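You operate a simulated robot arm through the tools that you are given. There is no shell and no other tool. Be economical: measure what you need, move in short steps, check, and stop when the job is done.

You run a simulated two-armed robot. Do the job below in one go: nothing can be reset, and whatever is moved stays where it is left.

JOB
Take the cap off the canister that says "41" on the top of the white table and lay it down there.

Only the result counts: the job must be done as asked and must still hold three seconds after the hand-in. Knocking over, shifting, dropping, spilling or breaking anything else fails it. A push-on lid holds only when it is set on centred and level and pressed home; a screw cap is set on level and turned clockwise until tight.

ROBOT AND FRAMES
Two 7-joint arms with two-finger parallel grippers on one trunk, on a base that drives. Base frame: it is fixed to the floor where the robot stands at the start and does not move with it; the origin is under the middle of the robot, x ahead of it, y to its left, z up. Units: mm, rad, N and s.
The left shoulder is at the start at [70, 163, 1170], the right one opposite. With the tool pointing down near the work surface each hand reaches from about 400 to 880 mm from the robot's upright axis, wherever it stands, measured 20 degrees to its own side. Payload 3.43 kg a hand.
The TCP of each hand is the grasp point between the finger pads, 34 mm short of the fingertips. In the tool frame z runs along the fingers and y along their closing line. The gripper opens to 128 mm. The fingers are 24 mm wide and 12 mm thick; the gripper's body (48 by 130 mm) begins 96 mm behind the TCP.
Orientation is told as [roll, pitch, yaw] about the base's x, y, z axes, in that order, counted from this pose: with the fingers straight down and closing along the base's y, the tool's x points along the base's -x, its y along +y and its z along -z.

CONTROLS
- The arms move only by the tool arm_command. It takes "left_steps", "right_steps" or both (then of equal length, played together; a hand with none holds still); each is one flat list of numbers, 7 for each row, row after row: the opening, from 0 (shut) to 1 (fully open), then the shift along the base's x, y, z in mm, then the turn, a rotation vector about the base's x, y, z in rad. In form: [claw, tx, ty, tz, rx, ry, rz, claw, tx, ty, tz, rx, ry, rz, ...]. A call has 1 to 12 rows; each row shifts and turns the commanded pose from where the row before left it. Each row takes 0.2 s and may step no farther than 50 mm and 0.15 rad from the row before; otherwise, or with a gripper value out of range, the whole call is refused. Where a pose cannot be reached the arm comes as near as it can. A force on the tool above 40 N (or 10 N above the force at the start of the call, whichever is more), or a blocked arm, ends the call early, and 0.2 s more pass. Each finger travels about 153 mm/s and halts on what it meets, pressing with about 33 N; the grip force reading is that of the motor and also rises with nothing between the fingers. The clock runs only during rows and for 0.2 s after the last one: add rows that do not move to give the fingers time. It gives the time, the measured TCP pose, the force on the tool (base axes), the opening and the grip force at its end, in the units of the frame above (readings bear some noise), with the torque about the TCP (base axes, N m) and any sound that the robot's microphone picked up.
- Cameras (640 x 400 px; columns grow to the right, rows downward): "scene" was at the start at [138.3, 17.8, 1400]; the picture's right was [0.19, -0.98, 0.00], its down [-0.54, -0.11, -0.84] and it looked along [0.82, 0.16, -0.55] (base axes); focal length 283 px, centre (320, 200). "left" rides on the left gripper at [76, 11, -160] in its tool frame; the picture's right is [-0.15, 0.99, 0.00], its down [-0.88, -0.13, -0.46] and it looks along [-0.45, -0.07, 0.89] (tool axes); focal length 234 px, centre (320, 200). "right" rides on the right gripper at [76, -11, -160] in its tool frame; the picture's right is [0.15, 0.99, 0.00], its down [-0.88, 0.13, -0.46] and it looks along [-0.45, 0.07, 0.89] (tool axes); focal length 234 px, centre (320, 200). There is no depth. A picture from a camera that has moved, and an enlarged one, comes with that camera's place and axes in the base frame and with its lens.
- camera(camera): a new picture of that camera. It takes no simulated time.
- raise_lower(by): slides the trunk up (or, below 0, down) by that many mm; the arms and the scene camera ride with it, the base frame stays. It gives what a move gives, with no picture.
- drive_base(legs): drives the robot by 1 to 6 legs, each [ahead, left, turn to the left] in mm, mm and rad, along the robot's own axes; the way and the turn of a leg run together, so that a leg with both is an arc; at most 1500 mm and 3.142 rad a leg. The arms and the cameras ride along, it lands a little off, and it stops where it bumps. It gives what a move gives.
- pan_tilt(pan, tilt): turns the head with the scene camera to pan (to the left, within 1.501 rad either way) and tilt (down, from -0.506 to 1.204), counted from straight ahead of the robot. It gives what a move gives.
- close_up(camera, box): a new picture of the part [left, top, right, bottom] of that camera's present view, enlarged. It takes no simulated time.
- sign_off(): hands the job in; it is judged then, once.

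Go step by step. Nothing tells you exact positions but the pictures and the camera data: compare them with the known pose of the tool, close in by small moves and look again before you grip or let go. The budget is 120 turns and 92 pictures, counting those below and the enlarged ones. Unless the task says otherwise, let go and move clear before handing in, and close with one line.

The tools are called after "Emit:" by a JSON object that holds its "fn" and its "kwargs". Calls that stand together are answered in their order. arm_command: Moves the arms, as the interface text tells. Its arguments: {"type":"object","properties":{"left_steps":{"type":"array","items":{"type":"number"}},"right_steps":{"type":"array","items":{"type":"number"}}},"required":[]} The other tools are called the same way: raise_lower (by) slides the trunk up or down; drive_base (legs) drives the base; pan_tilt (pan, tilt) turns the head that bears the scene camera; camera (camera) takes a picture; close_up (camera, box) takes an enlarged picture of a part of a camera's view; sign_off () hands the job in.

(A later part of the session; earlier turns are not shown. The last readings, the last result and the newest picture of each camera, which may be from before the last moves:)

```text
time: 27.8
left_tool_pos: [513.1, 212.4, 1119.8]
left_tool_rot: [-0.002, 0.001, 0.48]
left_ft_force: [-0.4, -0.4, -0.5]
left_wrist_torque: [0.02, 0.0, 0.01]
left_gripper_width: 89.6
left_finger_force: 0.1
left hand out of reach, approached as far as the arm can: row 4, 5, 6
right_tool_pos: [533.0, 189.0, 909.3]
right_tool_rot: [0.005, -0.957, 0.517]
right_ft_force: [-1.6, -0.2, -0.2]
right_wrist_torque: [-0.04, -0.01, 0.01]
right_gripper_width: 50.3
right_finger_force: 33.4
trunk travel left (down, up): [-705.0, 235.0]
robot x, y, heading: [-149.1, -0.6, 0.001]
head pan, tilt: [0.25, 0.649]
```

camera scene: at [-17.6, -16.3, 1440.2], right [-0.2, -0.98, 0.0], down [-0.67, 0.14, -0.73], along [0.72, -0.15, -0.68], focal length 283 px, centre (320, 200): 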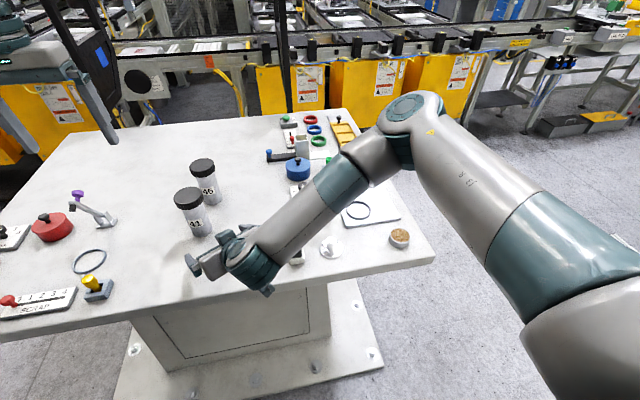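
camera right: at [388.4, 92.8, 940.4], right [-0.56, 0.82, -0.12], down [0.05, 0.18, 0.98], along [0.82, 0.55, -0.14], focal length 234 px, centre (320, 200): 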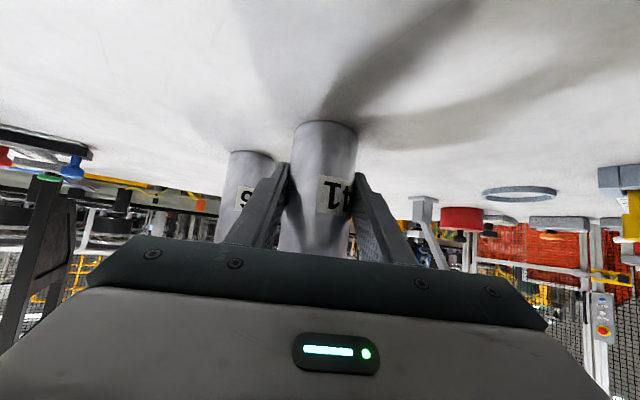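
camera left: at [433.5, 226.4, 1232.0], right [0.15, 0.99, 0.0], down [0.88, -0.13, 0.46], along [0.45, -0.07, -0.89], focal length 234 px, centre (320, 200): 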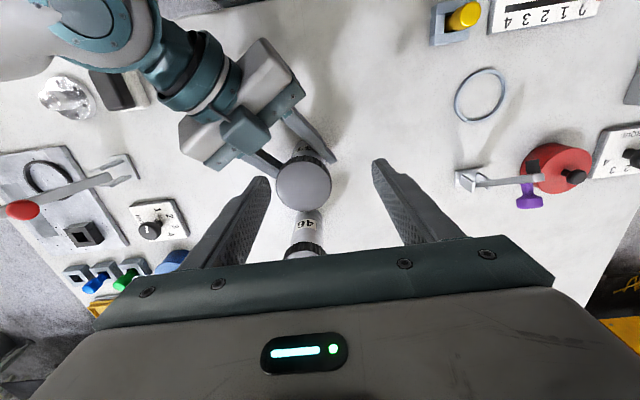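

I test which direction is limited.

Emit:
{"fn": "arm_command", "kwargs": {"left_steps": [0.7, 0, -15, 0, 0, 0, 0, 0.7, 0, -15, 0, 0, 0, 0, 0.7, 0, 0, 0, 0, 0, 0]}}

Emit:
{"fn": "camera", "kwargs": {"camera": "scene"}}

```text
time: 28.6
left_tool_pos: [499.7, 199.8, 1120.6]
left_tool_rot: [-0.002, -0.001, 0.481]
left_ft_force: [0.4, -0.3, 0.1]
left_wrist_torque: [-0.01, -0.02, -0.01]
left_gripper_width: 89.5
left_finger_force: 0.0
left hand out of reach, approached as far as the arm can: row 1, 2
right_tool_pos: [533.1, 189.4, 910.3]
right_tool_rot: [0.003, -0.958, 0.516]
right_ft_force: [-1.3, 0.5, 0.4]
right_wrist_torque: [-0.04, 0.01, -0.02]
right_gripper_width: 50.0
right_finger_force: 32.9
trunk travel left (down, up): [-705.0, 235.0]
robot x, y, heading: [-151.8, 2.7, 0.001]
head pan, tilt: [0.25, 0.649]
```

```text
54 pictures are left
camera scene: at [-14.0, 22.0, 1448.7], right [0.24, -0.97, 0.0], down [-0.59, -0.15, -0.8], along [0.77, 0.2, -0.6], focal length 283 px, centre (320, 200)
```

scene: 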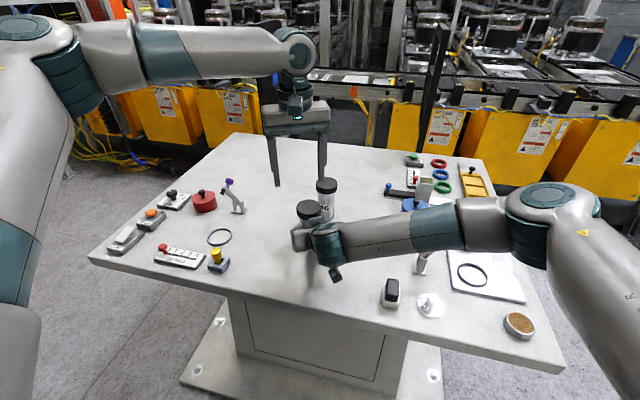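

The left arm has a diagonal reach boundary about 30 mm short of the cap. I release the body, back the right hand off, and shift the base a little forward and right so both hands can reach.

Emit:
{"fn": "arm_command", "kwargs": {"left_steps": [1, 0, 40, 15, 0, 0, -0.12, 1, 0, 40, 15, 0, 0, -0.12, 1, 0, 40, 15, 0, 0, -0.12, 1, 0, 0, 0, 0, 0, -0.12, 1, 0, 0, 0, 0, 0, 0, 1, 0, 0, 0, 0, 0, 0, 1, 0, 0, 0, 0, 0, 0, 1, 0, 0, 0, 0, 0, 0], "right_steps": [0.6, 0, 0, 0, 0, 0, 0, 1, 0, 0, 0, 0, 0, 0, 1, -26, -15, 0, 0, 0, 0, 1, -26, -15, 0, 0, 0, 0, 1, -26, -15, 0, 0, 0, 0, 1, -26, -15, 0, 0, 0, 0, 1, -20, -11, 30, 0, 0, 0, 1, 0, 0, 30, 0, 0, 0]}}

Emit:
{"fn": "camera", "kwargs": {"camera": "scene"}}

```text
time: 30.4
left_tool_pos: [499.8, 317.7, 1167.2]
left_tool_rot: [0.002, -0.001, -0.002]
left_ft_force: [0.2, -0.3, 0.0]
left_wrist_torque: [-0.02, 0.01, 0.01]
left_gripper_width: 128.0
left_finger_force: 0.1
right_tool_pos: [410.2, 118.8, 968.8]
right_tool_rot: [0.003, -0.957, 0.517]
right_ft_force: [0.2, 0.1, -0.4]
right_wrist_torque: [0.04, 0.0, -0.01]
right_gripper_width: 127.8
right_finger_force: 0.0
trunk travel left (down, up): [-705.0, 235.0]
robot x, y, heading: [-148.2, -0.3, -0.0]
head pan, tilt: [0.25, 0.649]
```

```text
53 pictures are left
camera scene: at [-14.1, 20.6, 1448.7], right [0.24, -0.97, 0.0], down [-0.59, -0.15, -0.8], along [0.77, 0.2, -0.6], focal length 283 px, centre (320, 200)
```

scene: 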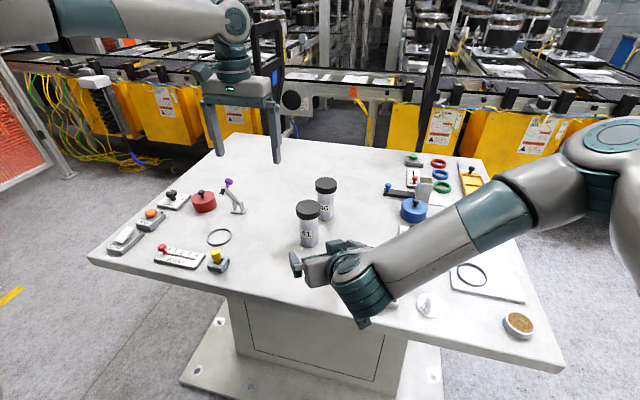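

Both hands are clear. I shift the base and then test the left hand's reach over the cap, including yaw.

Emit:
{"fn": "drive_base", "kwargs": {"legs": [[50, -50, 0]]}}

Emit:
{"fn": "arm_command", "kwargs": {"left_steps": [1, 0, -38, -20, 0, 0, 0, 1, 0, -38, -20, 0, 0, 0, 1, -8, 0, -20, 0, 0, 0, 1, -8, 0, 0, 0, 0, 0, 1, 0, 0, 0, 0, 0, 0]}}

```text
time: 31.4
left_tool_pos: [549.3, 269.0, 1166.2]
left_tool_rot: [0.0, -0.001, 0.001]
left_ft_force: [-0.6, -0.4, -0.5]
left_wrist_torque: [-0.02, 0.0, -0.01]
left_gripper_width: 128.1
left_finger_force: 0.0
right_tool_pos: [459.5, 69.8, 970.3]
right_tool_rot: [0.001, -0.958, 0.518]
right_ft_force: [0.9, 0.6, 0.0]
right_wrist_torque: [-0.02, -0.02, -0.01]
right_gripper_width: 128.3
right_finger_force: 0.0
trunk travel left (down, up): [-705.0, 235.0]
robot x, y, heading: [-99.8, -52.3, -0.001]
head pan, tilt: [0.25, 0.649]
```

```text
time: 32.6
left_tool_pos: [534.6, 191.4, 1103.9]
left_tool_rot: [0.001, 0.0, 0.001]
left_ft_force: [0.6, 0.3, -0.7]
left_wrist_torque: [-0.02, 0.01, 0.03]
left_gripper_width: 127.8
left_finger_force: 0.0
right_tool_pos: [461.9, 68.7, 969.2]
right_tool_rot: [0.004, -0.958, 0.517]
right_ft_force: [-0.5, 0.3, 0.6]
right_wrist_torque: [0.01, 0.01, 0.02]
right_gripper_width: 127.9
right_finger_force: 0.2
trunk travel left (down, up): [-705.0, 235.0]
robot x, y, heading: [-97.3, -56.3, -0.006]
head pan, tilt: [0.25, 0.649]
```

Reached. Now I test the yaw range above the cap.

Emit:
{"fn": "arm_command", "kwargs": {"left_steps": [0.7, 0, 0, 0, 0, 0, -0.14, 0.7, 0, 0, 0, 0, 0, -0.14, 0.7, 0, 0, 0, 0, 0, -0.14, 0.7, 0, 0, 0, 0, 0, -0.14, 0.7, 0, 0, 0, 0, 0, -0.14, 0.7, 0, 0, 0, 0, 0, 0]}}

Emit:
{"fn": "arm_command", "kwargs": {"left_steps": [0.7, 0, 0, 0, 0, 0, 0.15, 0.7, 0, 0, 0, 0, 0, 0.15, 0.7, 0, 0, 0, 0, 0, 0.15, 0.7, 0, 0, 0, 0, 0, 0.15, 0.7, 0, 0, 0, 0, 0, 0.15, 0.7, 0, 0, 0, 0, 0, 0.15, 0.7, 0, 0, 0, 0, 0, 0.15, 0.7, 0, 0, 0, 0, 0, 0.15, 0.7, 0, 0, 0, 0, 0, 0.15, 0.7, 0, 0, 0, 0, 0, 0.15, 0.7, 0, 0, 0, 0, 0, 0.15, 0.7, 0, 0, 0, 0, 0, 0.15]}}

Emit:
{"fn": "arm_command", "kwargs": {"left_steps": [0.7, 0, 0, 0, 0, 0, 0.15, 0.7, 0, 0, 0, 0, 0, 0.15, 0.7, 0, 0, 0, 0, 0, 0.15, 0.7, 0, 0, 0, 0, 0, 0.15]}}

```text
time: 34.0
left_tool_pos: [534.0, 193.7, 1106.6]
left_tool_rot: [0.0, 0.001, -0.703]
left_ft_force: [0.5, 0.2, -0.4]
left_wrist_torque: [-0.01, 0.02, 0.03]
left_gripper_width: 89.3
left_finger_force: 0.0
right_tool_pos: [460.5, 69.3, 969.7]
right_tool_rot: [0.004, -0.958, 0.517]
right_ft_force: [-0.4, 0.2, 0.3]
right_wrist_torque: [0.02, 0.02, 0.02]
right_gripper_width: 127.8
right_finger_force: 0.1
trunk travel left (down, up): [-705.0, 235.0]
robot x, y, heading: [-97.9, -50.5, -0.001]
head pan, tilt: [0.25, 0.649]
```

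```text
time: 36.6
left_tool_pos: [533.0, 191.4, 1106.3]
left_tool_rot: [-0.001, 0.001, 1.101]
left_ft_force: [0.2, -0.4, 0.4]
left_wrist_torque: [0.01, -0.01, -0.01]
left_gripper_width: 89.8
left_finger_force: 0.0
right_tool_pos: [460.8, 68.4, 969.5]
right_tool_rot: [0.003, -0.959, 0.514]
right_ft_force: [0.0, -0.2, 0.5]
right_wrist_torque: [0.03, -0.01, 0.02]
right_gripper_width: 127.9
right_finger_force: 0.1
trunk travel left (down, up): [-705.0, 235.0]
robot x, y, heading: [-98.4, -51.1, 0.001]
head pan, tilt: [0.25, 0.649]
```

```text
time: 37.6
left_tool_pos: [532.9, 193.7, 1105.6]
left_tool_rot: [0.0, 0.0, 1.701]
left_ft_force: [0.3, -0.9, 0.9]
left_wrist_torque: [0.0, -0.04, -0.01]
left_gripper_width: 89.2
left_finger_force: 0.0
right_tool_pos: [460.1, 69.6, 970.2]
right_tool_rot: [0.003, -0.958, 0.516]
right_ft_force: [0.1, -0.2, 0.1]
right_wrist_torque: [0.02, -0.02, 0.02]
right_gripper_width: 128.0
right_finger_force: 0.0
trunk travel left (down, up): [-705.0, 235.0]
robot x, y, heading: [-99.1, -51.9, -0.005]
head pan, tilt: [0.25, 0.649]
```

Yaw from -0.7 to +1.7 is all reachable. I bring the right hand back to its side-grasp start (left rises a little and turns back).

Emit:
{"fn": "arm_command", "kwargs": {"left_steps": [0.7, 0, 0, 20, 0, 0, -0.15, 0.7, 0, 0, 20, 0, 0, -0.15, 0.7, 0, 0, 0, 0, 0, -0.15, 0.7, 0, 0, 0, 0, 0, -0.15, 0.7, 0, 0, 0, 0, 0, -0.15, 0.7, 0, 0, 0, 0, 0, -0.15], "right_steps": [1, 0, 0, 0, 0, 0, 0, 1, -10, 32, 0, 0, 0, 0, 1, -10, 32, 0, 0, 0, 0, 1, 0, 0, -30, 0, 0, 0, 1, 0, 0, -31, 0, 0, 0, 1, 0, 0, 0, 0, 0, 0]}}

Emit:
{"fn": "camera", "kwargs": {"camera": "right"}}

Emit:
{"fn": "camera", "kwargs": {"camera": "scene"}}

```text
time: 39.0
left_tool_pos: [532.4, 192.5, 1146.6]
left_tool_rot: [0.0, -0.002, 0.796]
left_ft_force: [-0.2, 0.0, 0.5]
left_wrist_torque: [-0.01, 0.04, 0.03]
left_gripper_width: 89.7
left_finger_force: 0.0
right_tool_pos: [441.7, 132.8, 907.0]
right_tool_rot: [0.004, -0.958, 0.519]
right_ft_force: [0.1, 0.2, 0.6]
right_wrist_torque: [0.02, -0.02, 0.0]
right_gripper_width: 128.1
right_finger_force: 0.0
trunk travel left (down, up): [-705.0, 235.0]
robot x, y, heading: [-97.7, -50.8, -0.0]
head pan, tilt: [0.25, 0.649]
```

```text
52 pictures are left
camera right: at [296.4, 36.2, 937.3], right [-0.56, 0.82, -0.12], down [0.05, 0.18, 0.98], along [0.82, 0.55, -0.14], focal length 234 px, centre (320, 200)
```

right: 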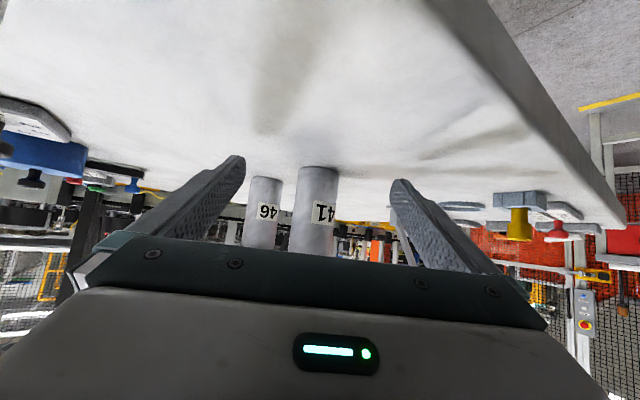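

```text
51 pictures are left
camera scene: at [36.0, -28.9, 1448.8], right [0.25, -0.97, 0.0], down [-0.59, -0.15, -0.8], along [0.77, 0.2, -0.6], focal length 283 px, centre (320, 200)
```

scene: 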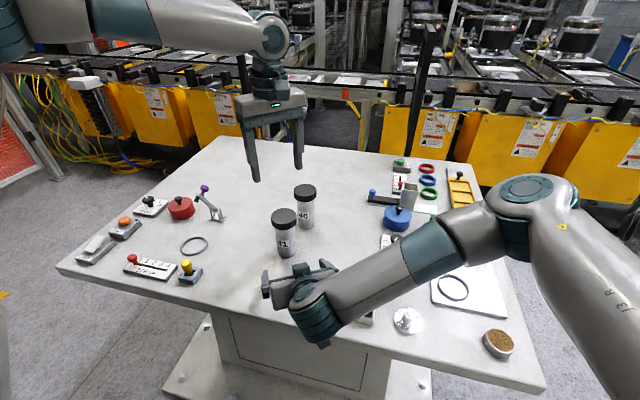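

Same view as before; I advance to straddle the body, and part-close.

Emit:
{"fn": "arm_command", "kwargs": {"right_steps": [1, 23, 14, 0, 0, 0, 0, 1, 23, 14, 0, 0, 0, 0, 1, 23, 14, 1, 0, 0, 0, 1, 23, 14, 1, 0, 0, 0, 0.55, 0, 0, 0, 0, 0, 0, 0.55, 0, 0, 0, 0, 0, 0]}}

Emit:
{"fn": "camera", "kwargs": {"camera": "right"}}

```text
time: 40.4
left_tool_pos: [533.6, 191.3, 1144.5]
left_tool_rot: [0.0, 0.001, 0.799]
left_ft_force: [-0.2, 0.6, 0.3]
left_wrist_torque: [-0.02, -0.03, -0.02]
left_gripper_width: 89.7
left_finger_force: 0.0
right_tool_pos: [532.6, 188.5, 909.7]
right_tool_rot: [0.003, -0.959, 0.517]
right_ft_force: [0.6, -0.3, 0.5]
right_wrist_torque: [0.01, 0.03, -0.01]
right_gripper_width: 70.3
right_finger_force: 0.0
trunk travel left (down, up): [-705.0, 235.0]
robot x, y, heading: [-103.7, -50.3, -0.002]
head pan, tilt: [0.25, 0.649]
```

```text
50 pictures are left
camera right: at [388.0, 91.9, 939.6], right [-0.56, 0.82, -0.12], down [0.05, 0.18, 0.98], along [0.82, 0.55, -0.14], focal length 234 px, centre (320, 200)
```

right: 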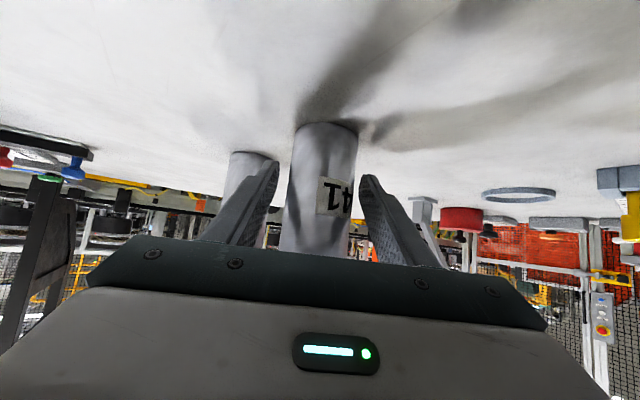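

Centred. I close the right hand; the left turns to yaw -0.6 and comes lower above the cap.

Emit:
{"fn": "arm_command", "kwargs": {"left_steps": [0.7, 0, 0, 0, 0, 0, -0.14, 0.7, 0, 0, 0, 0, 0, -0.14, 0.7, 0, 0, 0, 0, 0, -0.14, 0.7, 0, 0, 0, 0, 0, -0.14, 0.7, 0, 0, 0, 0, 0, -0.14, 0.7, 0, 0, 0, 0, 0, -0.14, 0.7, 0, 0, 0, 0, 0, -0.14, 0.7, 0, 0, 0, 0, 0, -0.14, 0.7, 0, 0, -40, 0, 0, -0.14, 0.7, 0, 0, -35, 0, 0, -0.14, 0.7, 0, 0, 0, 0, 0, 0], "right_steps": [0.45, 0, 0, 0, 0, 0, 0, 0.35, 0, 0, 0, 0, 0, 0, 0.25, 0, 0, 0, 0, 0, 0, 0.25, 0, 0, 0, 0, 0, 0, 0.25, 0, 0, 0, 0, 0, 0, 0.25, 0, 0, 0, 0, 0, 0, 0.25, 0, 0, 0, 0, 0, 0, 0.25, 0, 0, 0, 0, 0, 0, 0.25, 0, 0, 0, 0, 0, 0, 0.25, 0, 0, 0, 0, 0, 0, 0.25, 0, 0, 0, 0, 0, 0]}}

Emit:
{"fn": "camera", "kwargs": {"camera": "left"}}

Emit:
{"fn": "close_up", "kwargs": {"camera": "scene", "box": [200, 110, 400, 310]}}

```text
time: 42.8
left_tool_pos: [535.1, 192.5, 1070.2]
left_tool_rot: [0.0, 0.0, -0.602]
left_ft_force: [-0.2, 0.7, 0.2]
left_wrist_torque: [-0.01, -0.01, -0.01]
left_gripper_width: 89.5
left_finger_force: 0.1
right_tool_pos: [532.2, 187.7, 909.5]
right_tool_rot: [0.002, -0.959, 0.516]
right_ft_force: [0.3, -0.6, 0.6]
right_wrist_torque: [-0.09, -0.07, 0.04]
right_gripper_width: 49.7
right_finger_force: 33.4
trunk travel left (down, up): [-705.0, 235.0]
robot x, y, heading: [-101.2, -51.5, -0.004]
head pan, tilt: [0.25, 0.649]
```

```text
49 pictures are left
camera left: at [479.4, 244.2, 1230.7], right [0.68, 0.73, 0.0], down [0.65, -0.61, 0.46], along [0.33, -0.31, -0.89], focal length 234 px, centre (320, 200)
```

left: 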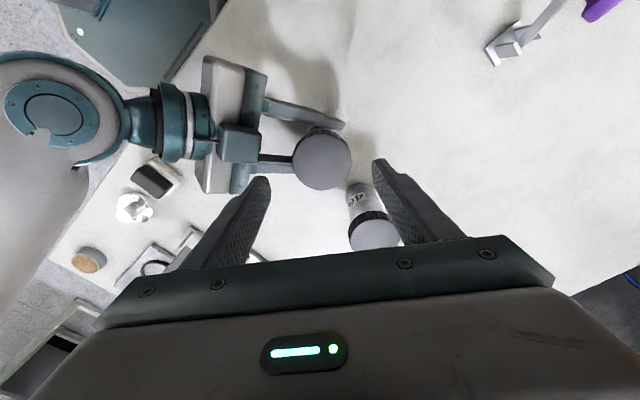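

```text
2.00 times, centred on (300, 210) of scene
camera zoom: at [36.6, -29.1, 1448.7], right [0.25, -0.97, 0.0], down [-0.59, -0.15, -0.8], along [0.77, 0.2, -0.6], focal length 566 px, centre (360, 180)
```

zoom: 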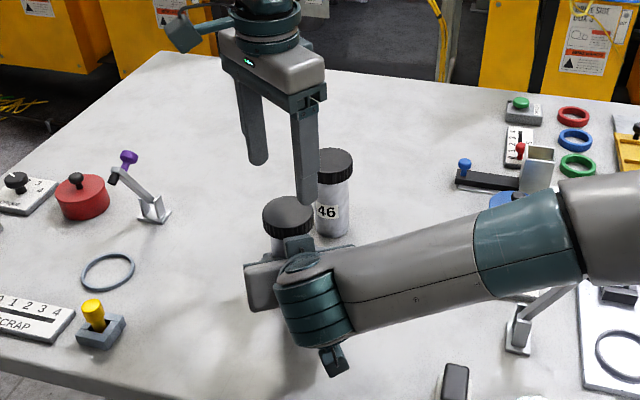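

The cap is centred under the left hand. I descend to straddle it and check.

Emit:
{"fn": "arm_command", "kwargs": {"left_steps": [0.7, -0.5, 0, -40, 0, 0, 0, 0.7, 0, 0, -25, 0, 0, 0, 0.7, 0, 0, -15, 0, 0, 0, 0.7, 0, 0, 0, 0, 0, 0]}}

Emit:
{"fn": "camera", "kwargs": {"camera": "left"}}

Emit:
{"fn": "close_up", "kwargs": {"camera": "scene", "box": [220, 130, 380, 290]}}

```text
time: 43.8
left_tool_pos: [533.3, 193.0, 992.8]
left_tool_rot: [0.001, -0.004, -0.601]
left_ft_force: [2.5, 0.1, 16.4]
left_wrist_torque: [-0.66, 0.71, 0.08]
left_gripper_width: 89.3
left_finger_force: 0.1
right_tool_pos: [532.0, 187.6, 910.1]
right_tool_rot: [0.002, -0.956, 0.519]
right_ft_force: [1.1, 1.4, -5.0]
right_wrist_torque: [0.5, -1.21, -0.01]
right_gripper_width: 49.9
right_finger_force: 33.1
trunk travel left (down, up): [-705.0, 235.0]
robot x, y, heading: [-99.9, -49.2, -0.0]
head pan, tilt: [0.25, 0.649]
```

```text
47 pictures are left
camera left: at [477.7, 244.8, 1152.6], right [0.68, 0.73, 0.0], down [0.65, -0.6, 0.46], along [0.34, -0.31, -0.89], focal length 234 px, centre (320, 200)
```

left: 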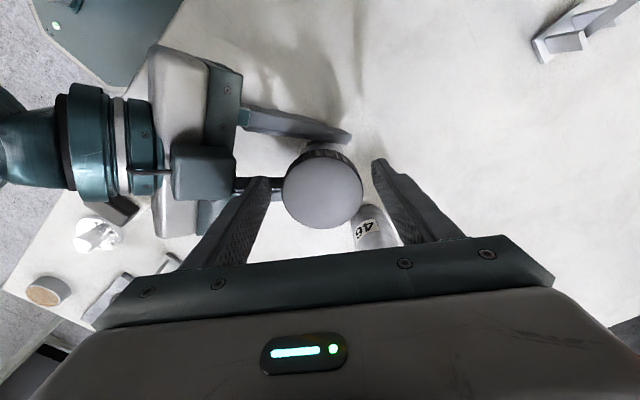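

```text
2.50 times, centred on (300, 210) of scene
camera zoom: at [36.0, -29.2, 1448.9], right [0.25, -0.97, 0.0], down [-0.59, -0.15, -0.8], along [0.77, 0.2, -0.6], focal length 707 px, centre (370, 175)
```

zoom: 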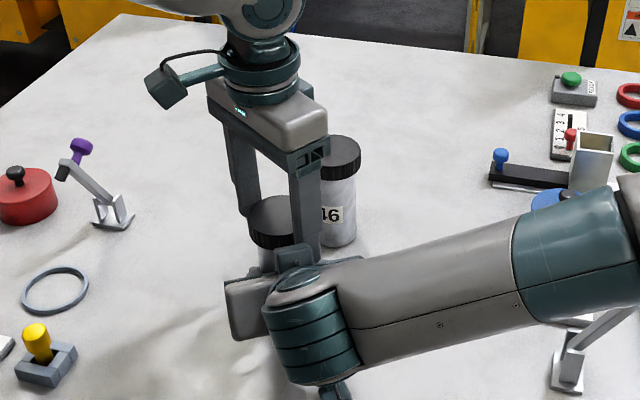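

The near-side finger touches the right hand's box (16 N). I lift off it, turn to yaw 0 where the fingers lie clear, and come down again.

Emit:
{"fn": "arm_command", "kwargs": {"left_steps": [0.7, 0, 0, 30, 0, 0, 0, 0.7, 0, 0, 20, 0, 0, 0.12, 0.7, 0, 0, 0, 0, 0, 0.12, 0.7, 0, 0, 0, 0, 0, 0.12, 0.7, 0, 0, 0, 0, 0, 0.12, 0.7, 0, 0, 0, 0, 0, 0.12, 0.7, 0, 0, 0, 0, 0, 0]}}

Emit:
{"fn": "camera", "kwargs": {"camera": "left"}}

Emit:
{"fn": "camera", "kwargs": {"camera": "right"}}

```text
time: 45.4
left_tool_pos: [531.9, 192.0, 1040.9]
left_tool_rot: [0.0, 0.0, 0.002]
left_ft_force: [0.4, -0.4, 0.3]
left_wrist_torque: [0.01, -0.01, 0.01]
left_gripper_width: 89.6
left_finger_force: 0.1
right_tool_pos: [534.1, 188.0, 908.6]
right_tool_rot: [0.004, -0.96, 0.517]
right_ft_force: [-0.9, 0.1, 0.0]
right_wrist_torque: [-0.06, 0.05, 0.01]
right_gripper_width: 49.7
right_finger_force: 32.3
trunk travel left (down, up): [-705.0, 235.0]
robot x, y, heading: [-97.5, -46.3, -0.0]
head pan, tilt: [0.25, 0.649]
```

```text
45 pictures are left
camera left: at [456.4, 202.6, 1200.6], right [0.15, 0.99, 0.0], down [0.88, -0.13, 0.46], along [0.45, -0.07, -0.89], focal length 234 px, centre (320, 200)
```

left: 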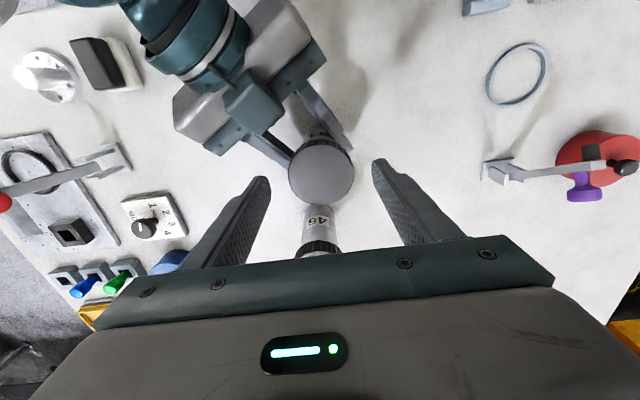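

```text
44 pictures are left
camera right: at [387.9, 91.7, 939.5], right [-0.56, 0.82, -0.12], down [0.05, 0.18, 0.98], along [0.82, 0.55, -0.14], focal length 234 px, centre (320, 200)
```

right: 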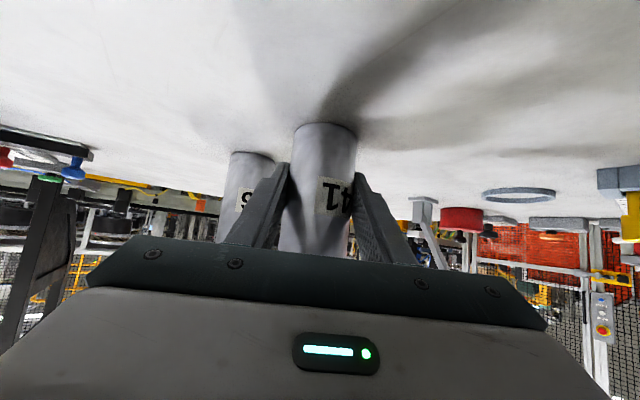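

The body is still held; the touch was on the sloping right finger. At yaw 0 and a bit higher (tips just covering the cap side), I descend and grip.

Emit:
{"fn": "arm_command", "kwargs": {"left_steps": [0.7, 0, 0, -25, 0, 0, 0, 0.7, 0, 0, -19, 0, 0, 0, 0.7, 0, 0, 0, 0, 0, 0]}}

Emit:
{"fn": "close_up", "kwargs": {"camera": "scene", "box": [220, 130, 380, 290]}}

Emit:
{"fn": "camera", "kwargs": {"camera": "left"}}

```text
time: 46.2
left_tool_pos: [532.6, 193.7, 997.2]
left_tool_rot: [0.0, 0.0, 0.0]
left_ft_force: [0.0, 0.3, -0.4]
left_wrist_torque: [0.02, 0.02, 0.02]
left_gripper_width: 89.9
left_finger_force: 0.0
right_tool_pos: [532.9, 188.5, 909.3]
right_tool_rot: [0.004, -0.958, 0.516]
right_ft_force: [0.1, -0.5, -0.3]
right_wrist_torque: [-0.04, 0.0, -0.03]
right_gripper_width: 49.9
right_finger_force: 33.0
trunk travel left (down, up): [-705.0, 235.0]
robot x, y, heading: [-94.3, -52.0, 0.0]
head pan, tilt: [0.25, 0.649]
```

```text
2.50 times, centred on (300, 210) of scene
camera zoom: at [36.7, -29.0, 1448.7], right [0.25, -0.97, 0.0], down [-0.59, -0.15, -0.8], along [0.77, 0.2, -0.6], focal length 707 px, centre (370, 175)
```

zoom: 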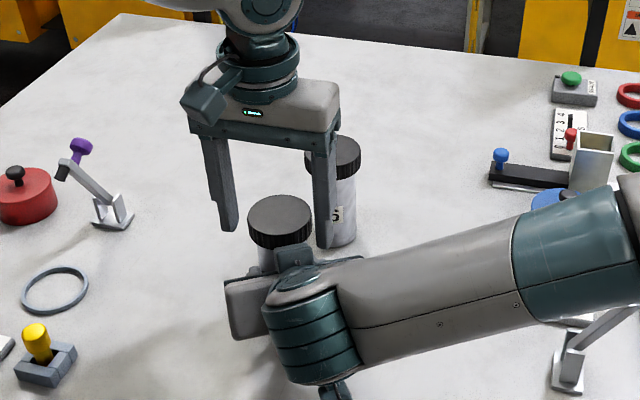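

```text
42 pictures are left
camera left: at [457.0, 204.1, 1156.7], right [0.15, 0.99, 0.0], down [0.88, -0.13, 0.46], along [0.45, -0.07, -0.89], focal length 234 px, centre (320, 200)
```

left: 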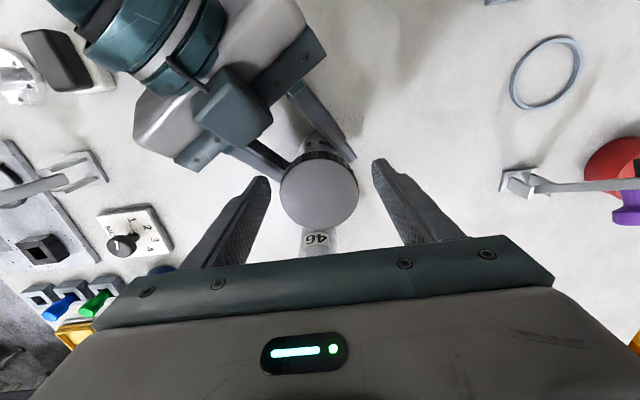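

Everything lines up. I close the left hand on the cap, then twist counter-clockwise a little and check.

Emit:
{"fn": "arm_command", "kwargs": {"left_steps": [0.55, -0.5, -0.5, 0, 0, 0, 0, 0.4, 0, 0, 0, 0, 0, 0, 0.3, 0, 0, 0, 0, 0, 0, 0.3, 0, 0, 0, 0, 0, 0]}}

Emit:
{"fn": "arm_command", "kwargs": {"left_steps": [0.3, 0, 0, 0, 0, 0, 0.08, 0.3, 0, 0, 0, 0, 0, 0.08, 0.3, 0, 0, 0, 0, 0, 0.08, 0.3, 0, 0, 0, 0, 0, 0.08]}}

Emit:
{"fn": "camera", "kwargs": {"camera": "right"}}

```text
time: 47.2
left_tool_pos: [532.9, 191.3, 997.9]
left_tool_rot: [-0.002, 0.0, 0.001]
left_ft_force: [-2.8, -8.4, -0.1]
left_wrist_torque: [-0.24, 0.15, 0.0]
left_gripper_width: 63.0
left_finger_force: 33.3
right_tool_pos: [532.5, 188.6, 909.5]
right_tool_rot: [0.003, -0.957, 0.518]
right_ft_force: [2.3, 9.5, 0.2]
right_wrist_torque: [-0.56, 0.08, -0.01]
right_gripper_width: 49.6
right_finger_force: 33.1
trunk travel left (down, up): [-705.0, 235.0]
robot x, y, heading: [-102.9, -53.0, -0.003]
head pan, tilt: [0.25, 0.649]
```

```text
time: 48.2
left_tool_pos: [533.0, 191.7, 997.9]
left_tool_rot: [-0.002, 0.0, 0.32]
left_ft_force: [4.4, -17.5, 0.6]
left_wrist_torque: [-0.51, 0.17, -0.05]
left_gripper_width: 63.0
left_finger_force: 33.3
right_tool_pos: [531.4, 189.5, 909.3]
right_tool_rot: [0.006, -0.959, 0.519]
right_ft_force: [-4.1, 17.0, 0.5]
right_wrist_torque: [-1.09, -0.56, 0.06]
right_gripper_width: 49.4
right_finger_force: 33.0
trunk travel left (down, up): [-705.0, 235.0]
robot x, y, heading: [-102.2, -51.1, 0.001]
head pan, tilt: [0.25, 0.649]
```

```text
41 pictures are left
camera right: at [387.3, 92.3, 939.6], right [-0.57, 0.82, -0.12], down [0.05, 0.18, 0.98], along [0.82, 0.55, -0.14], focal length 234 px, centre (320, 200)
```

right: 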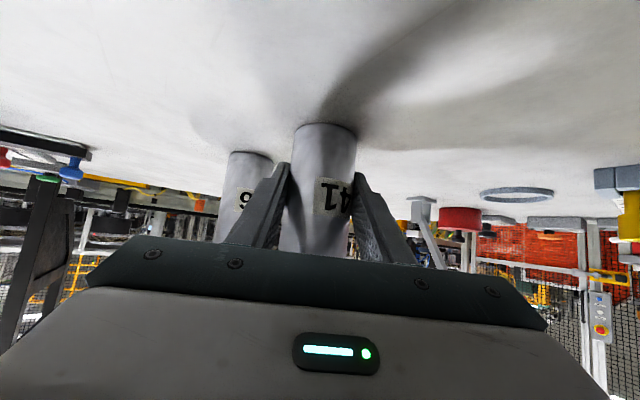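

The body stays still while the hand turns, so the cap is either turning or slipping. There is 17 N of sideways strain, so I nudge the left hand to relieve it.

Emit:
{"fn": "arm_command", "kwargs": {"left_steps": [0.3, 0.3, -1.2, 0, 0, 0, 0, 0.3, 0, 0, 0, 0, 0, 0]}}

Emit:
{"fn": "camera", "kwargs": {"camera": "left"}}

Emit:
{"fn": "close_up", "kwargs": {"camera": "scene", "box": [250, 170, 340, 260]}}

```text
time: 48.8
left_tool_pos: [533.5, 191.5, 997.7]
left_tool_rot: [-0.001, -0.002, 0.32]
left_ft_force: [11.4, -13.0, -2.2]
left_wrist_torque: [-0.39, -0.19, -0.09]
left_gripper_width: 62.8
left_finger_force: 32.8
right_tool_pos: [531.0, 189.2, 908.3]
right_tool_rot: [0.004, -0.958, 0.518]
right_ft_force: [-11.2, 12.9, 1.9]
right_wrist_torque: [-0.71, -0.82, 0.16]
right_gripper_width: 49.5
right_finger_force: 32.6
trunk travel left (down, up): [-705.0, 235.0]
robot x, y, heading: [-96.1, -54.0, -0.001]
head pan, tilt: [0.25, 0.649]
```

```text
40 pictures are left
camera left: at [457.9, 177.7, 1157.4], right [-0.17, 0.99, 0.0], down [0.88, 0.15, 0.46], along [0.45, 0.08, -0.89], focal length 234 px, centre (320, 200)
```

left: 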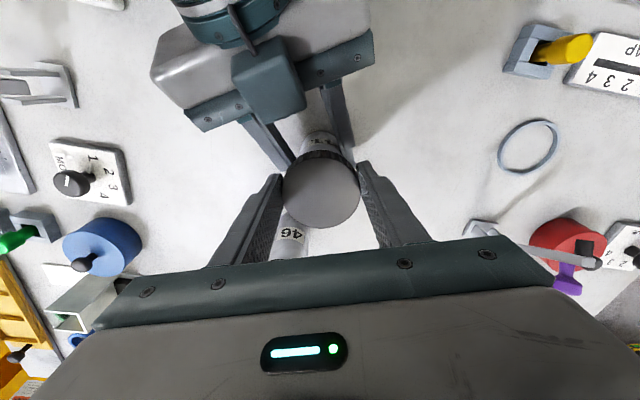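

```text
4.44 times, centred on (295, 215) of scene
camera zoom: at [36.5, -28.9, 1448.7], right [0.25, -0.97, 0.0], down [-0.59, -0.15, -0.8], along [0.77, 0.2, -0.6], focal length 1257 px, centre (431, 133)
```

zoom: 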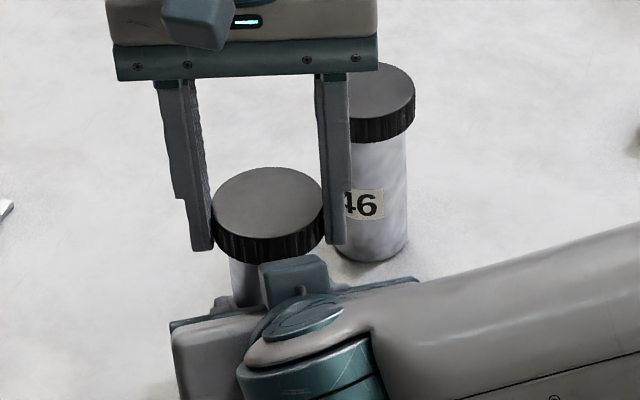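

Still some strain; I yield further along the sensed force.

Emit:
{"fn": "arm_command", "kwargs": {"left_steps": [0.3, 1, -1, 0, 0, 0, 0, 0.3, 0, 0, 0, 0, 0, 0]}}

```text
time: 49.4
left_tool_pos: [534.6, 191.3, 998.2]
left_tool_rot: [0.0, -0.002, 0.319]
left_ft_force: [10.4, -7.6, -0.1]
left_wrist_torque: [-0.22, -0.34, -0.05]
left_gripper_width: 62.9
left_finger_force: 33.0
right_tool_pos: [532.4, 187.8, 908.7]
right_tool_rot: [0.002, -0.959, 0.518]
right_ft_force: [-11.6, 7.8, 1.0]
right_wrist_torque: [-0.35, -0.71, 0.1]
right_gripper_width: 49.1
right_finger_force: 33.0
trunk travel left (down, up): [-705.0, 235.0]
robot x, y, heading: [-96.9, -50.0, 0.002]
head pan, tilt: [0.25, 0.649]
```

Better. I continue twisting counter-clockwise in the stroke, watching forces.

Emit:
{"fn": "arm_command", "kwargs": {"left_steps": [0.3, 0.5, -0.5, 0, 0, 0, 0.1, 0.3, 0.5, -0.5, 0, 0, 0, 0.1, 0.3, 0, 0, 0, 0, 0, 0.1, 0.3, 0, 0, 0, 0, 0, 0.1, 0.3, 0, 0, 0, 0, 0, 0.1, 0.3, 0, 0, 0, 0, 0, 0.1]}}

Emit:
{"fn": "camera", "kwargs": {"camera": "right"}}

Emit:
{"fn": "close_up", "kwargs": {"camera": "scene", "box": [250, 170, 340, 260]}}

```text
time: 50.8
left_tool_pos: [535.6, 188.5, 997.7]
left_tool_rot: [-0.001, -0.001, 0.922]
left_ft_force: [9.2, -10.2, 7.2]
left_wrist_torque: [-0.08, 0.09, -0.13]
left_gripper_width: 62.8
left_finger_force: 33.1
right_tool_pos: [531.2, 188.7, 909.5]
right_tool_rot: [0.004, -0.958, 0.518]
right_ft_force: [-9.0, 10.2, -1.4]
right_wrist_torque: [-0.86, -1.15, 0.06]
right_gripper_width: 49.3
right_finger_force: 33.2
trunk travel left (down, up): [-705.0, 235.0]
robot x, y, heading: [-101.3, -54.2, -0.002]
head pan, tilt: [0.25, 0.649]
```

```text
38 pictures are left
camera right: at [387.5, 91.6, 939.5], right [-0.57, 0.82, -0.12], down [0.05, 0.18, 0.98], along [0.82, 0.55, -0.14], focal length 234 px, centre (320, 200)
```

right: 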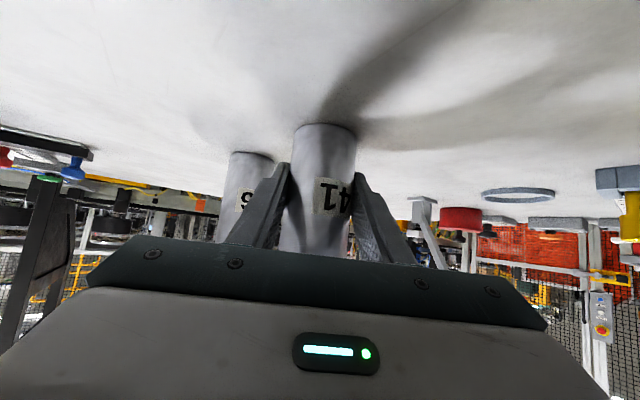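

```text
4.44 times, centred on (295, 215) of scene
camera zoom: at [36.5, -29.5, 1448.7], right [0.24, -0.97, 0.0], down [-0.59, -0.15, -0.8], along [0.77, 0.2, -0.6], focal length 1257 px, centre (431, 133)
```

zoom: 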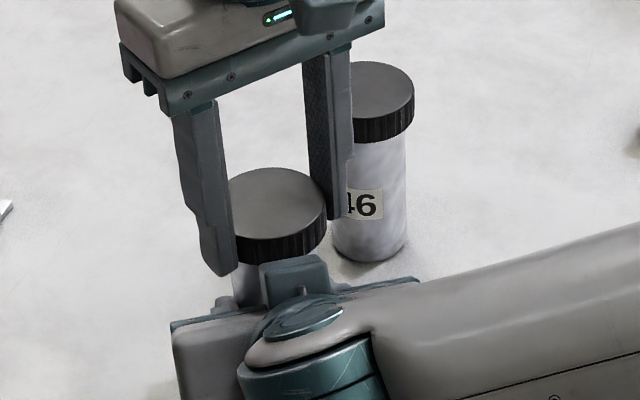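

Torque stays low and the body is still, so the cap is unscrewing, now pushing up slightly. I continue to yaw 1.3 while rising a little.

Emit:
{"fn": "arm_command", "kwargs": {"left_steps": [0.3, 0.5, -0.5, 0.6, 0, 0, 0.1, 0.3, 0.5, -0.5, 0.6, 0, 0, 0.1, 0.3, 0, 0, 0.6, 0, 0, 0.1, 0.3, 0, 0, 0.6, 0, 0, 0.1]}}

Emit:
{"fn": "close_up", "kwargs": {"camera": "scene", "box": [250, 170, 340, 260]}}

Emit:
{"fn": "camera", "kwargs": {"camera": "left"}}

```text
time: 51.8
left_tool_pos: [537.3, 189.3, 999.3]
left_tool_rot: [-0.002, 0.001, 1.322]
left_ft_force: [25.0, -10.0, -9.5]
left_wrist_torque: [-0.18, -0.72, -0.18]
left_gripper_width: 62.8
left_finger_force: 32.6
right_tool_pos: [531.7, 189.7, 909.2]
right_tool_rot: [0.008, -0.958, 0.519]
right_ft_force: [-24.3, 9.4, 5.9]
right_wrist_torque: [-0.76, -1.46, 0.17]
right_gripper_width: 49.3
right_finger_force: 32.9
trunk travel left (down, up): [-705.0, 235.0]
robot x, y, heading: [-100.2, -51.2, -0.002]
head pan, tilt: [0.25, 0.649]
```

```text
4.44 times, centred on (295, 215) of scene
camera zoom: at [36.9, -29.0, 1448.6], right [0.25, -0.97, 0.0], down [-0.59, -0.15, -0.8], along [0.77, 0.2, -0.61], focal length 1257 px, centre (431, 133)
```

zoom: 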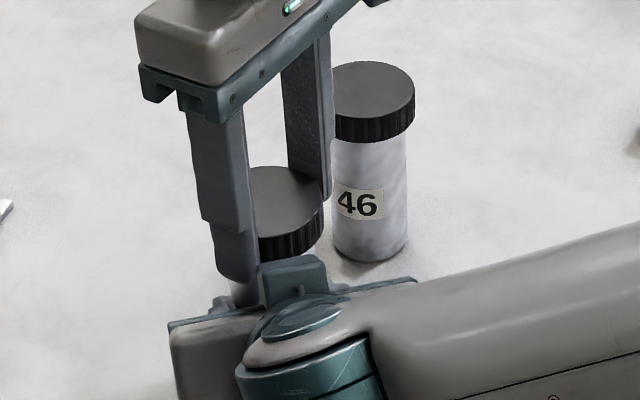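

```text
35 pictures are left
camera left: at [507.2, 117.2, 1158.6], right [-0.92, 0.39, 0.0], down [0.34, 0.82, 0.46], along [0.18, 0.42, -0.89], focal length 234 px, centre (320, 200)
```

left: 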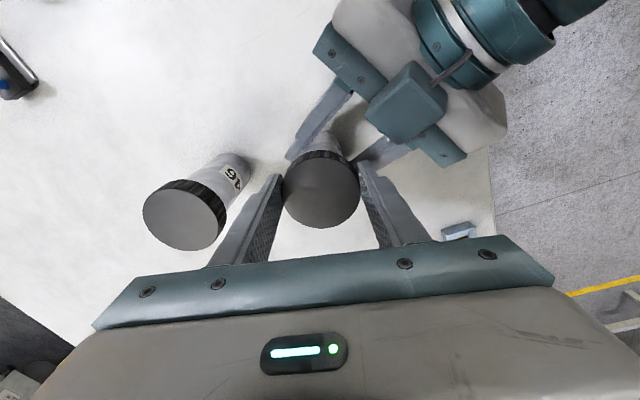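

Sideways strain grew along the closing line, so the grip is slightly off centre. I release (narrow opening), which also readies the next stroke, and check where the cap sits.

Emit:
{"fn": "arm_command", "kwargs": {"left_steps": [0.5, 0, 0, 0, 0, 0, 0, 0.62, 0, 0, 0, 0, 0, 0, 0.62, 0, 0, 0, 0, 0, 0]}}

Emit:
{"fn": "camera", "kwargs": {"camera": "left"}}

```text
time: 52.6
left_tool_pos: [535.1, 187.9, 1000.0]
left_tool_rot: [0.002, -0.001, 1.32]
left_ft_force: [-0.2, 0.1, 0.2]
left_wrist_torque: [-0.02, 0.01, -0.02]
left_gripper_width: 79.3
left_finger_force: 0.0
right_tool_pos: [533.7, 187.6, 909.7]
right_tool_rot: [0.001, -0.959, 0.514]
right_ft_force: [0.5, -0.4, -0.9]
right_wrist_torque: [-0.05, 0.01, -0.01]
right_gripper_width: 49.0
right_finger_force: 33.0
trunk travel left (down, up): [-705.0, 235.0]
robot x, y, heading: [-100.8, -52.0, -0.003]
head pan, tilt: [0.25, 0.649]
```

```text
34 pictures are left
camera left: at [506.2, 117.0, 1158.7], right [-0.92, 0.39, 0.0], down [0.35, 0.82, 0.46], along [0.17, 0.42, -0.89], focal length 234 px, centre (320, 200)
```

left: 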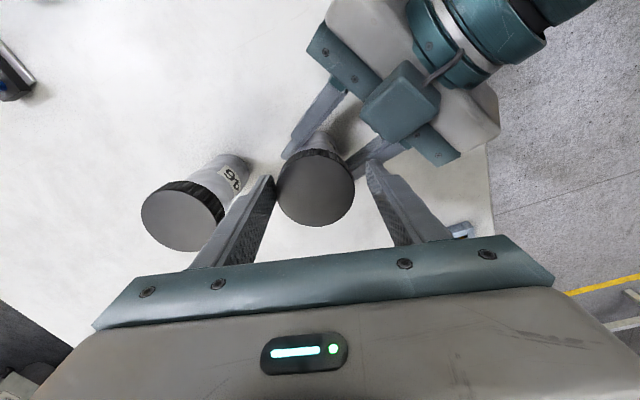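

The cap sits ~4 mm off the finger midline toward +x. I check the canister is upright before recentring.

Emit:
{"fn": "close_up", "kwargs": {"camera": "scene", "box": [250, 170, 350, 270]}}

Emit:
{"fn": "camera", "kwargs": {"camera": "right"}}

```text
4.00 times, centred on (300, 220) of scene
camera zoom: at [36.7, -29.1, 1448.7], right [0.25, -0.97, 0.0], down [-0.59, -0.15, -0.8], along [0.77, 0.2, -0.6], focal length 1131 px, centre (400, 120)
```

zoom: 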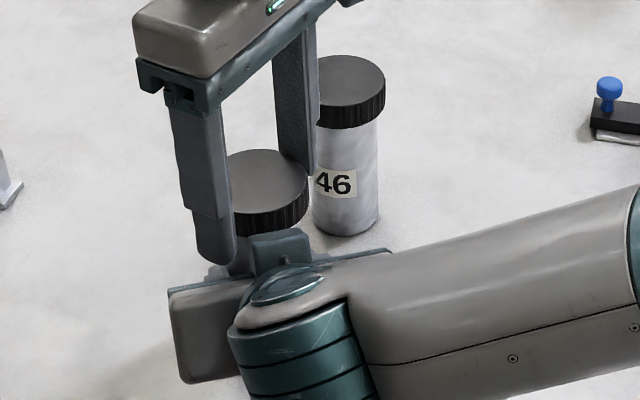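

```text
32 pictures are left
camera right: at [388.7, 91.2, 939.4], right [-0.56, 0.82, -0.12], down [0.05, 0.18, 0.98], along [0.83, 0.55, -0.14], focal length 234 px, centre (320, 200)
```

right: 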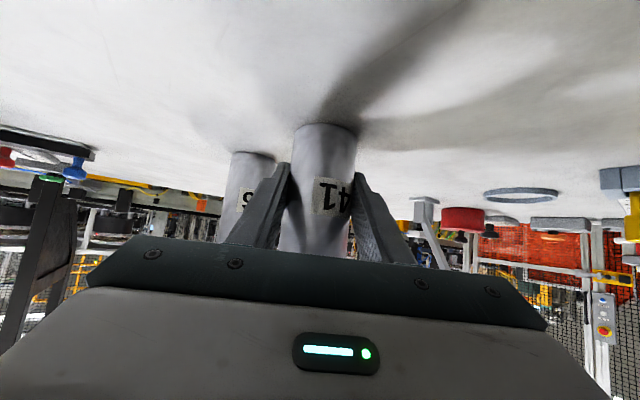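

The canister stands upright and the cap has risen a few mm, so unscrewing works. I turn the open hand back to yaw 0 for the next stroke and recheck centring.

Emit:
{"fn": "arm_command", "kwargs": {"left_steps": [0.62, 1, -0.3, 0, 0, 0, -0.12, 0.62, 1, -0.3, 0, 0, 0, -0.12, 0.62, 0, 0, 0, 0, 0, -0.12, 0.62, 0, 0, 0, 0, 0, -0.12, 0.62, 0, 0, 0, 0, 0, -0.12, 0.62, 0, 0, 0, 0, 0, -0.12, 0.62, 0, 0, 0, 0, 0, -0.12, 0.62, 0, 0, 0, 0, 0, -0.12, 0.62, 0, 0, 0, 0, 0, -0.12, 0.62, 0, 0, 0, 0, 0, -0.12, 0.62, 0, 0, 0, 0, 0, -0.12, 0.62, 0, 0, 0, 0, 0, 0]}}

Emit:
{"fn": "camera", "kwargs": {"camera": "left"}}

```text
time: 55.2
left_tool_pos: [538.7, 187.5, 999.6]
left_tool_rot: [0.001, -0.001, -0.001]
left_ft_force: [-0.1, 0.8, -0.2]
left_wrist_torque: [-0.04, 0.0, 0.01]
left_gripper_width: 79.5
left_finger_force: 0.1
right_tool_pos: [532.3, 187.2, 909.2]
right_tool_rot: [0.004, -0.958, 0.517]
right_ft_force: [0.1, -0.3, -1.2]
right_wrist_torque: [-0.11, -0.03, -0.06]
right_gripper_width: 49.1
right_finger_force: 32.7
trunk travel left (down, up): [-705.0, 235.0]
robot x, y, heading: [-95.1, -50.2, -0.001]
head pan, tilt: [0.25, 0.649]
```

```text
31 pictures are left
camera left: at [463.0, 198.2, 1159.0], right [0.15, 0.99, 0.0], down [0.88, -0.13, 0.46], along [0.45, -0.07, -0.89], focal length 234 px, centre (320, 200)
```

left: 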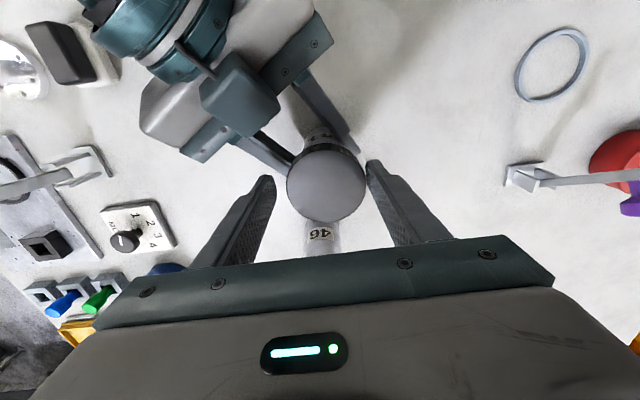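

The cap now looks offset the other way; I check it in the scene view.

Emit:
{"fn": "close_up", "kwargs": {"camera": "scene", "box": [250, 170, 350, 270]}}

```text
4.00 times, centred on (300, 220) of scene
camera zoom: at [36.6, -29.2, 1448.7], right [0.25, -0.97, 0.0], down [-0.59, -0.15, -0.8], along [0.77, 0.2, -0.6], focal length 1131 px, centre (400, 120)
```

zoom: 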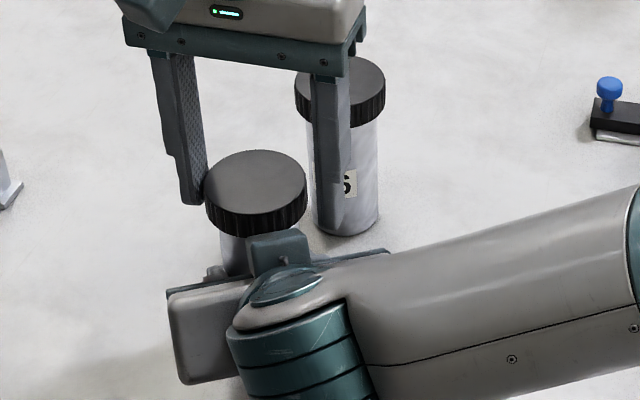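

The left-camera views at two yaws agree on the cap centre being at about (540.5, 191) with its top near z=975, so my grip was off in x. I recentre, go slightly lower, and regrip.

Emit:
{"fn": "arm_command", "kwargs": {"left_steps": [0.62, 2.5, 4, 0, 0, 0, 0, 0.62, 0, 0, -5, 0, 0, 0, 0.62, 0, 0, 0, 0, 0, 0]}}

Emit:
{"fn": "camera", "kwargs": {"camera": "left"}}

```text
time: 56.0
left_tool_pos: [541.5, 188.3, 994.5]
left_tool_rot: [0.001, -0.002, -0.001]
left_ft_force: [-0.1, -0.4, 0.6]
left_wrist_torque: [-0.01, 0.0, 0.0]
left_gripper_width: 79.5
left_finger_force: 0.1
right_tool_pos: [531.3, 187.1, 909.1]
right_tool_rot: [0.003, -0.958, 0.516]
right_ft_force: [-1.0, -1.2, -0.2]
right_wrist_torque: [-0.1, 0.02, -0.02]
right_gripper_width: 48.8
right_finger_force: 33.4
trunk travel left (down, up): [-705.0, 235.0]
robot x, y, heading: [-97.2, -50.6, 0.003]
head pan, tilt: [0.25, 0.649]
```

```text
29 pictures are left
camera left: at [465.8, 200.7, 1154.3], right [0.15, 0.99, 0.0], down [0.88, -0.13, 0.46], along [0.45, -0.07, -0.89], focal length 234 px, centre (320, 200)
```

left: 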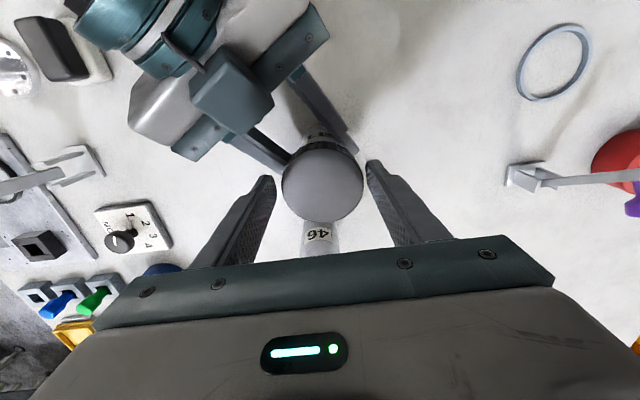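

Centred now. I grip and make the next counter-clockwise stroke.

Emit:
{"fn": "arm_command", "kwargs": {"left_steps": [0.45, 0, 1, 0, 0, 0, 0, 0.3, 0, 0, 0, 0, 0, 0, 0.3, 0, 0, 0, 0, 0, 0, 0.3, 0, 0, 0, 0, 0, 0.1, 0.3, 0, 0, 0.2, 0, 0, 0.1, 0.3, 0, 0, 0.2, 0, 0, 0.1, 0.3, 0, 0, 0.2, 0, 0, 0.1, 0.3, 0, 0, 0.2, 0, 0, 0.1]}}

```text
time: 57.8
left_tool_pos: [540.8, 191.8, 995.1]
left_tool_rot: [-0.001, -0.002, 0.501]
left_ft_force: [-1.2, 2.4, 1.9]
left_wrist_torque: [0.2, -0.07, -0.02]
left_gripper_width: 62.8
left_finger_force: 33.1
right_tool_pos: [532.9, 188.0, 908.3]
right_tool_rot: [0.002, -0.958, 0.517]
right_ft_force: [2.3, -4.0, 0.7]
right_wrist_torque: [-0.04, 0.17, -0.01]
right_gripper_width: 48.0
right_finger_force: 33.0
trunk travel left (down, up): [-705.0, 235.0]
robot x, y, heading: [-101.2, -50.6, -0.002]
head pan, tilt: [0.25, 0.649]
```

Forces are small now. I continue the stroke.

Emit:
{"fn": "arm_command", "kwargs": {"left_steps": [0.3, 0, 0, 0.3, 0, 0, 0.12, 0.3, 0, 0, 0.3, 0, 0, 0.12, 0.3, 0, 0, 0.3, 0, 0, 0.12, 0.3, 0, 0, 0.3, 0, 0, 0.12, 0.3, 0, 0, 0.3, 0, 0, 0.12, 0.3, 0, 0, 0.3, 0, 0, 0.12, 0.3, 0, 0, 0.3, 0, 0, 0.12]}}

Emit:
{"fn": "camera", "kwargs": {"camera": "right"}}

Emit:
{"fn": "close_up", "kwargs": {"camera": "scene", "box": [250, 170, 350, 270]}}

```text
time: 59.4
left_tool_pos: [541.3, 193.0, 996.8]
left_tool_rot: [0.002, 0.0, 1.341]
left_ft_force: [-5.9, 5.3, -7.9]
left_wrist_torque: [0.38, -0.05, -0.02]
left_gripper_width: 62.8
left_finger_force: 33.2
right_tool_pos: [532.8, 189.1, 909.8]
right_tool_rot: [0.003, -0.959, 0.517]
right_ft_force: [4.8, -5.2, 3.6]
right_wrist_torque: [0.14, 0.51, -0.07]
right_gripper_width: 48.0
right_finger_force: 32.8
trunk travel left (down, up): [-705.0, 235.0]
robot x, y, heading: [-98.4, -53.3, -0.002]
head pan, tilt: [0.25, 0.649]
```

```text
28 pictures are left
camera right: at [388.5, 92.0, 939.8], right [-0.56, 0.82, -0.12], down [0.05, 0.18, 0.98], along [0.82, 0.55, -0.14], focal length 234 px, centre (320, 200)
```

right: 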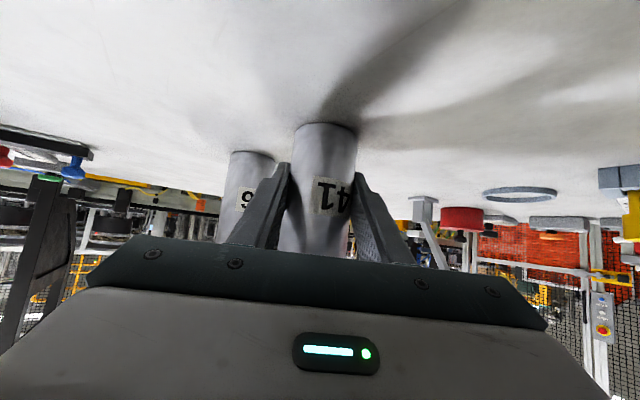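

```text
4.00 times, centred on (300, 220) of scene
camera zoom: at [36.9, -28.9, 1448.7], right [0.25, -0.97, 0.0], down [-0.59, -0.15, -0.8], along [0.77, 0.2, -0.61], focal length 1131 px, centre (400, 120)
```

zoom: 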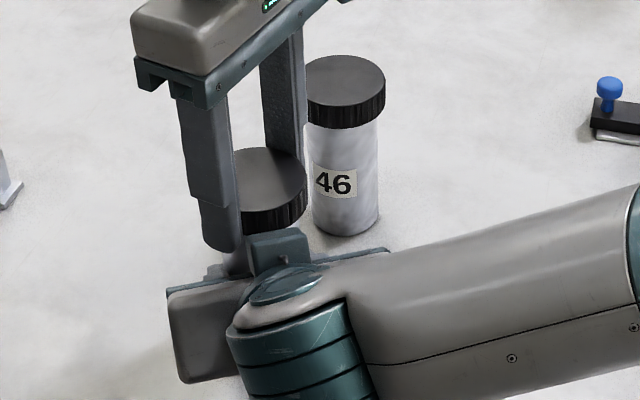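

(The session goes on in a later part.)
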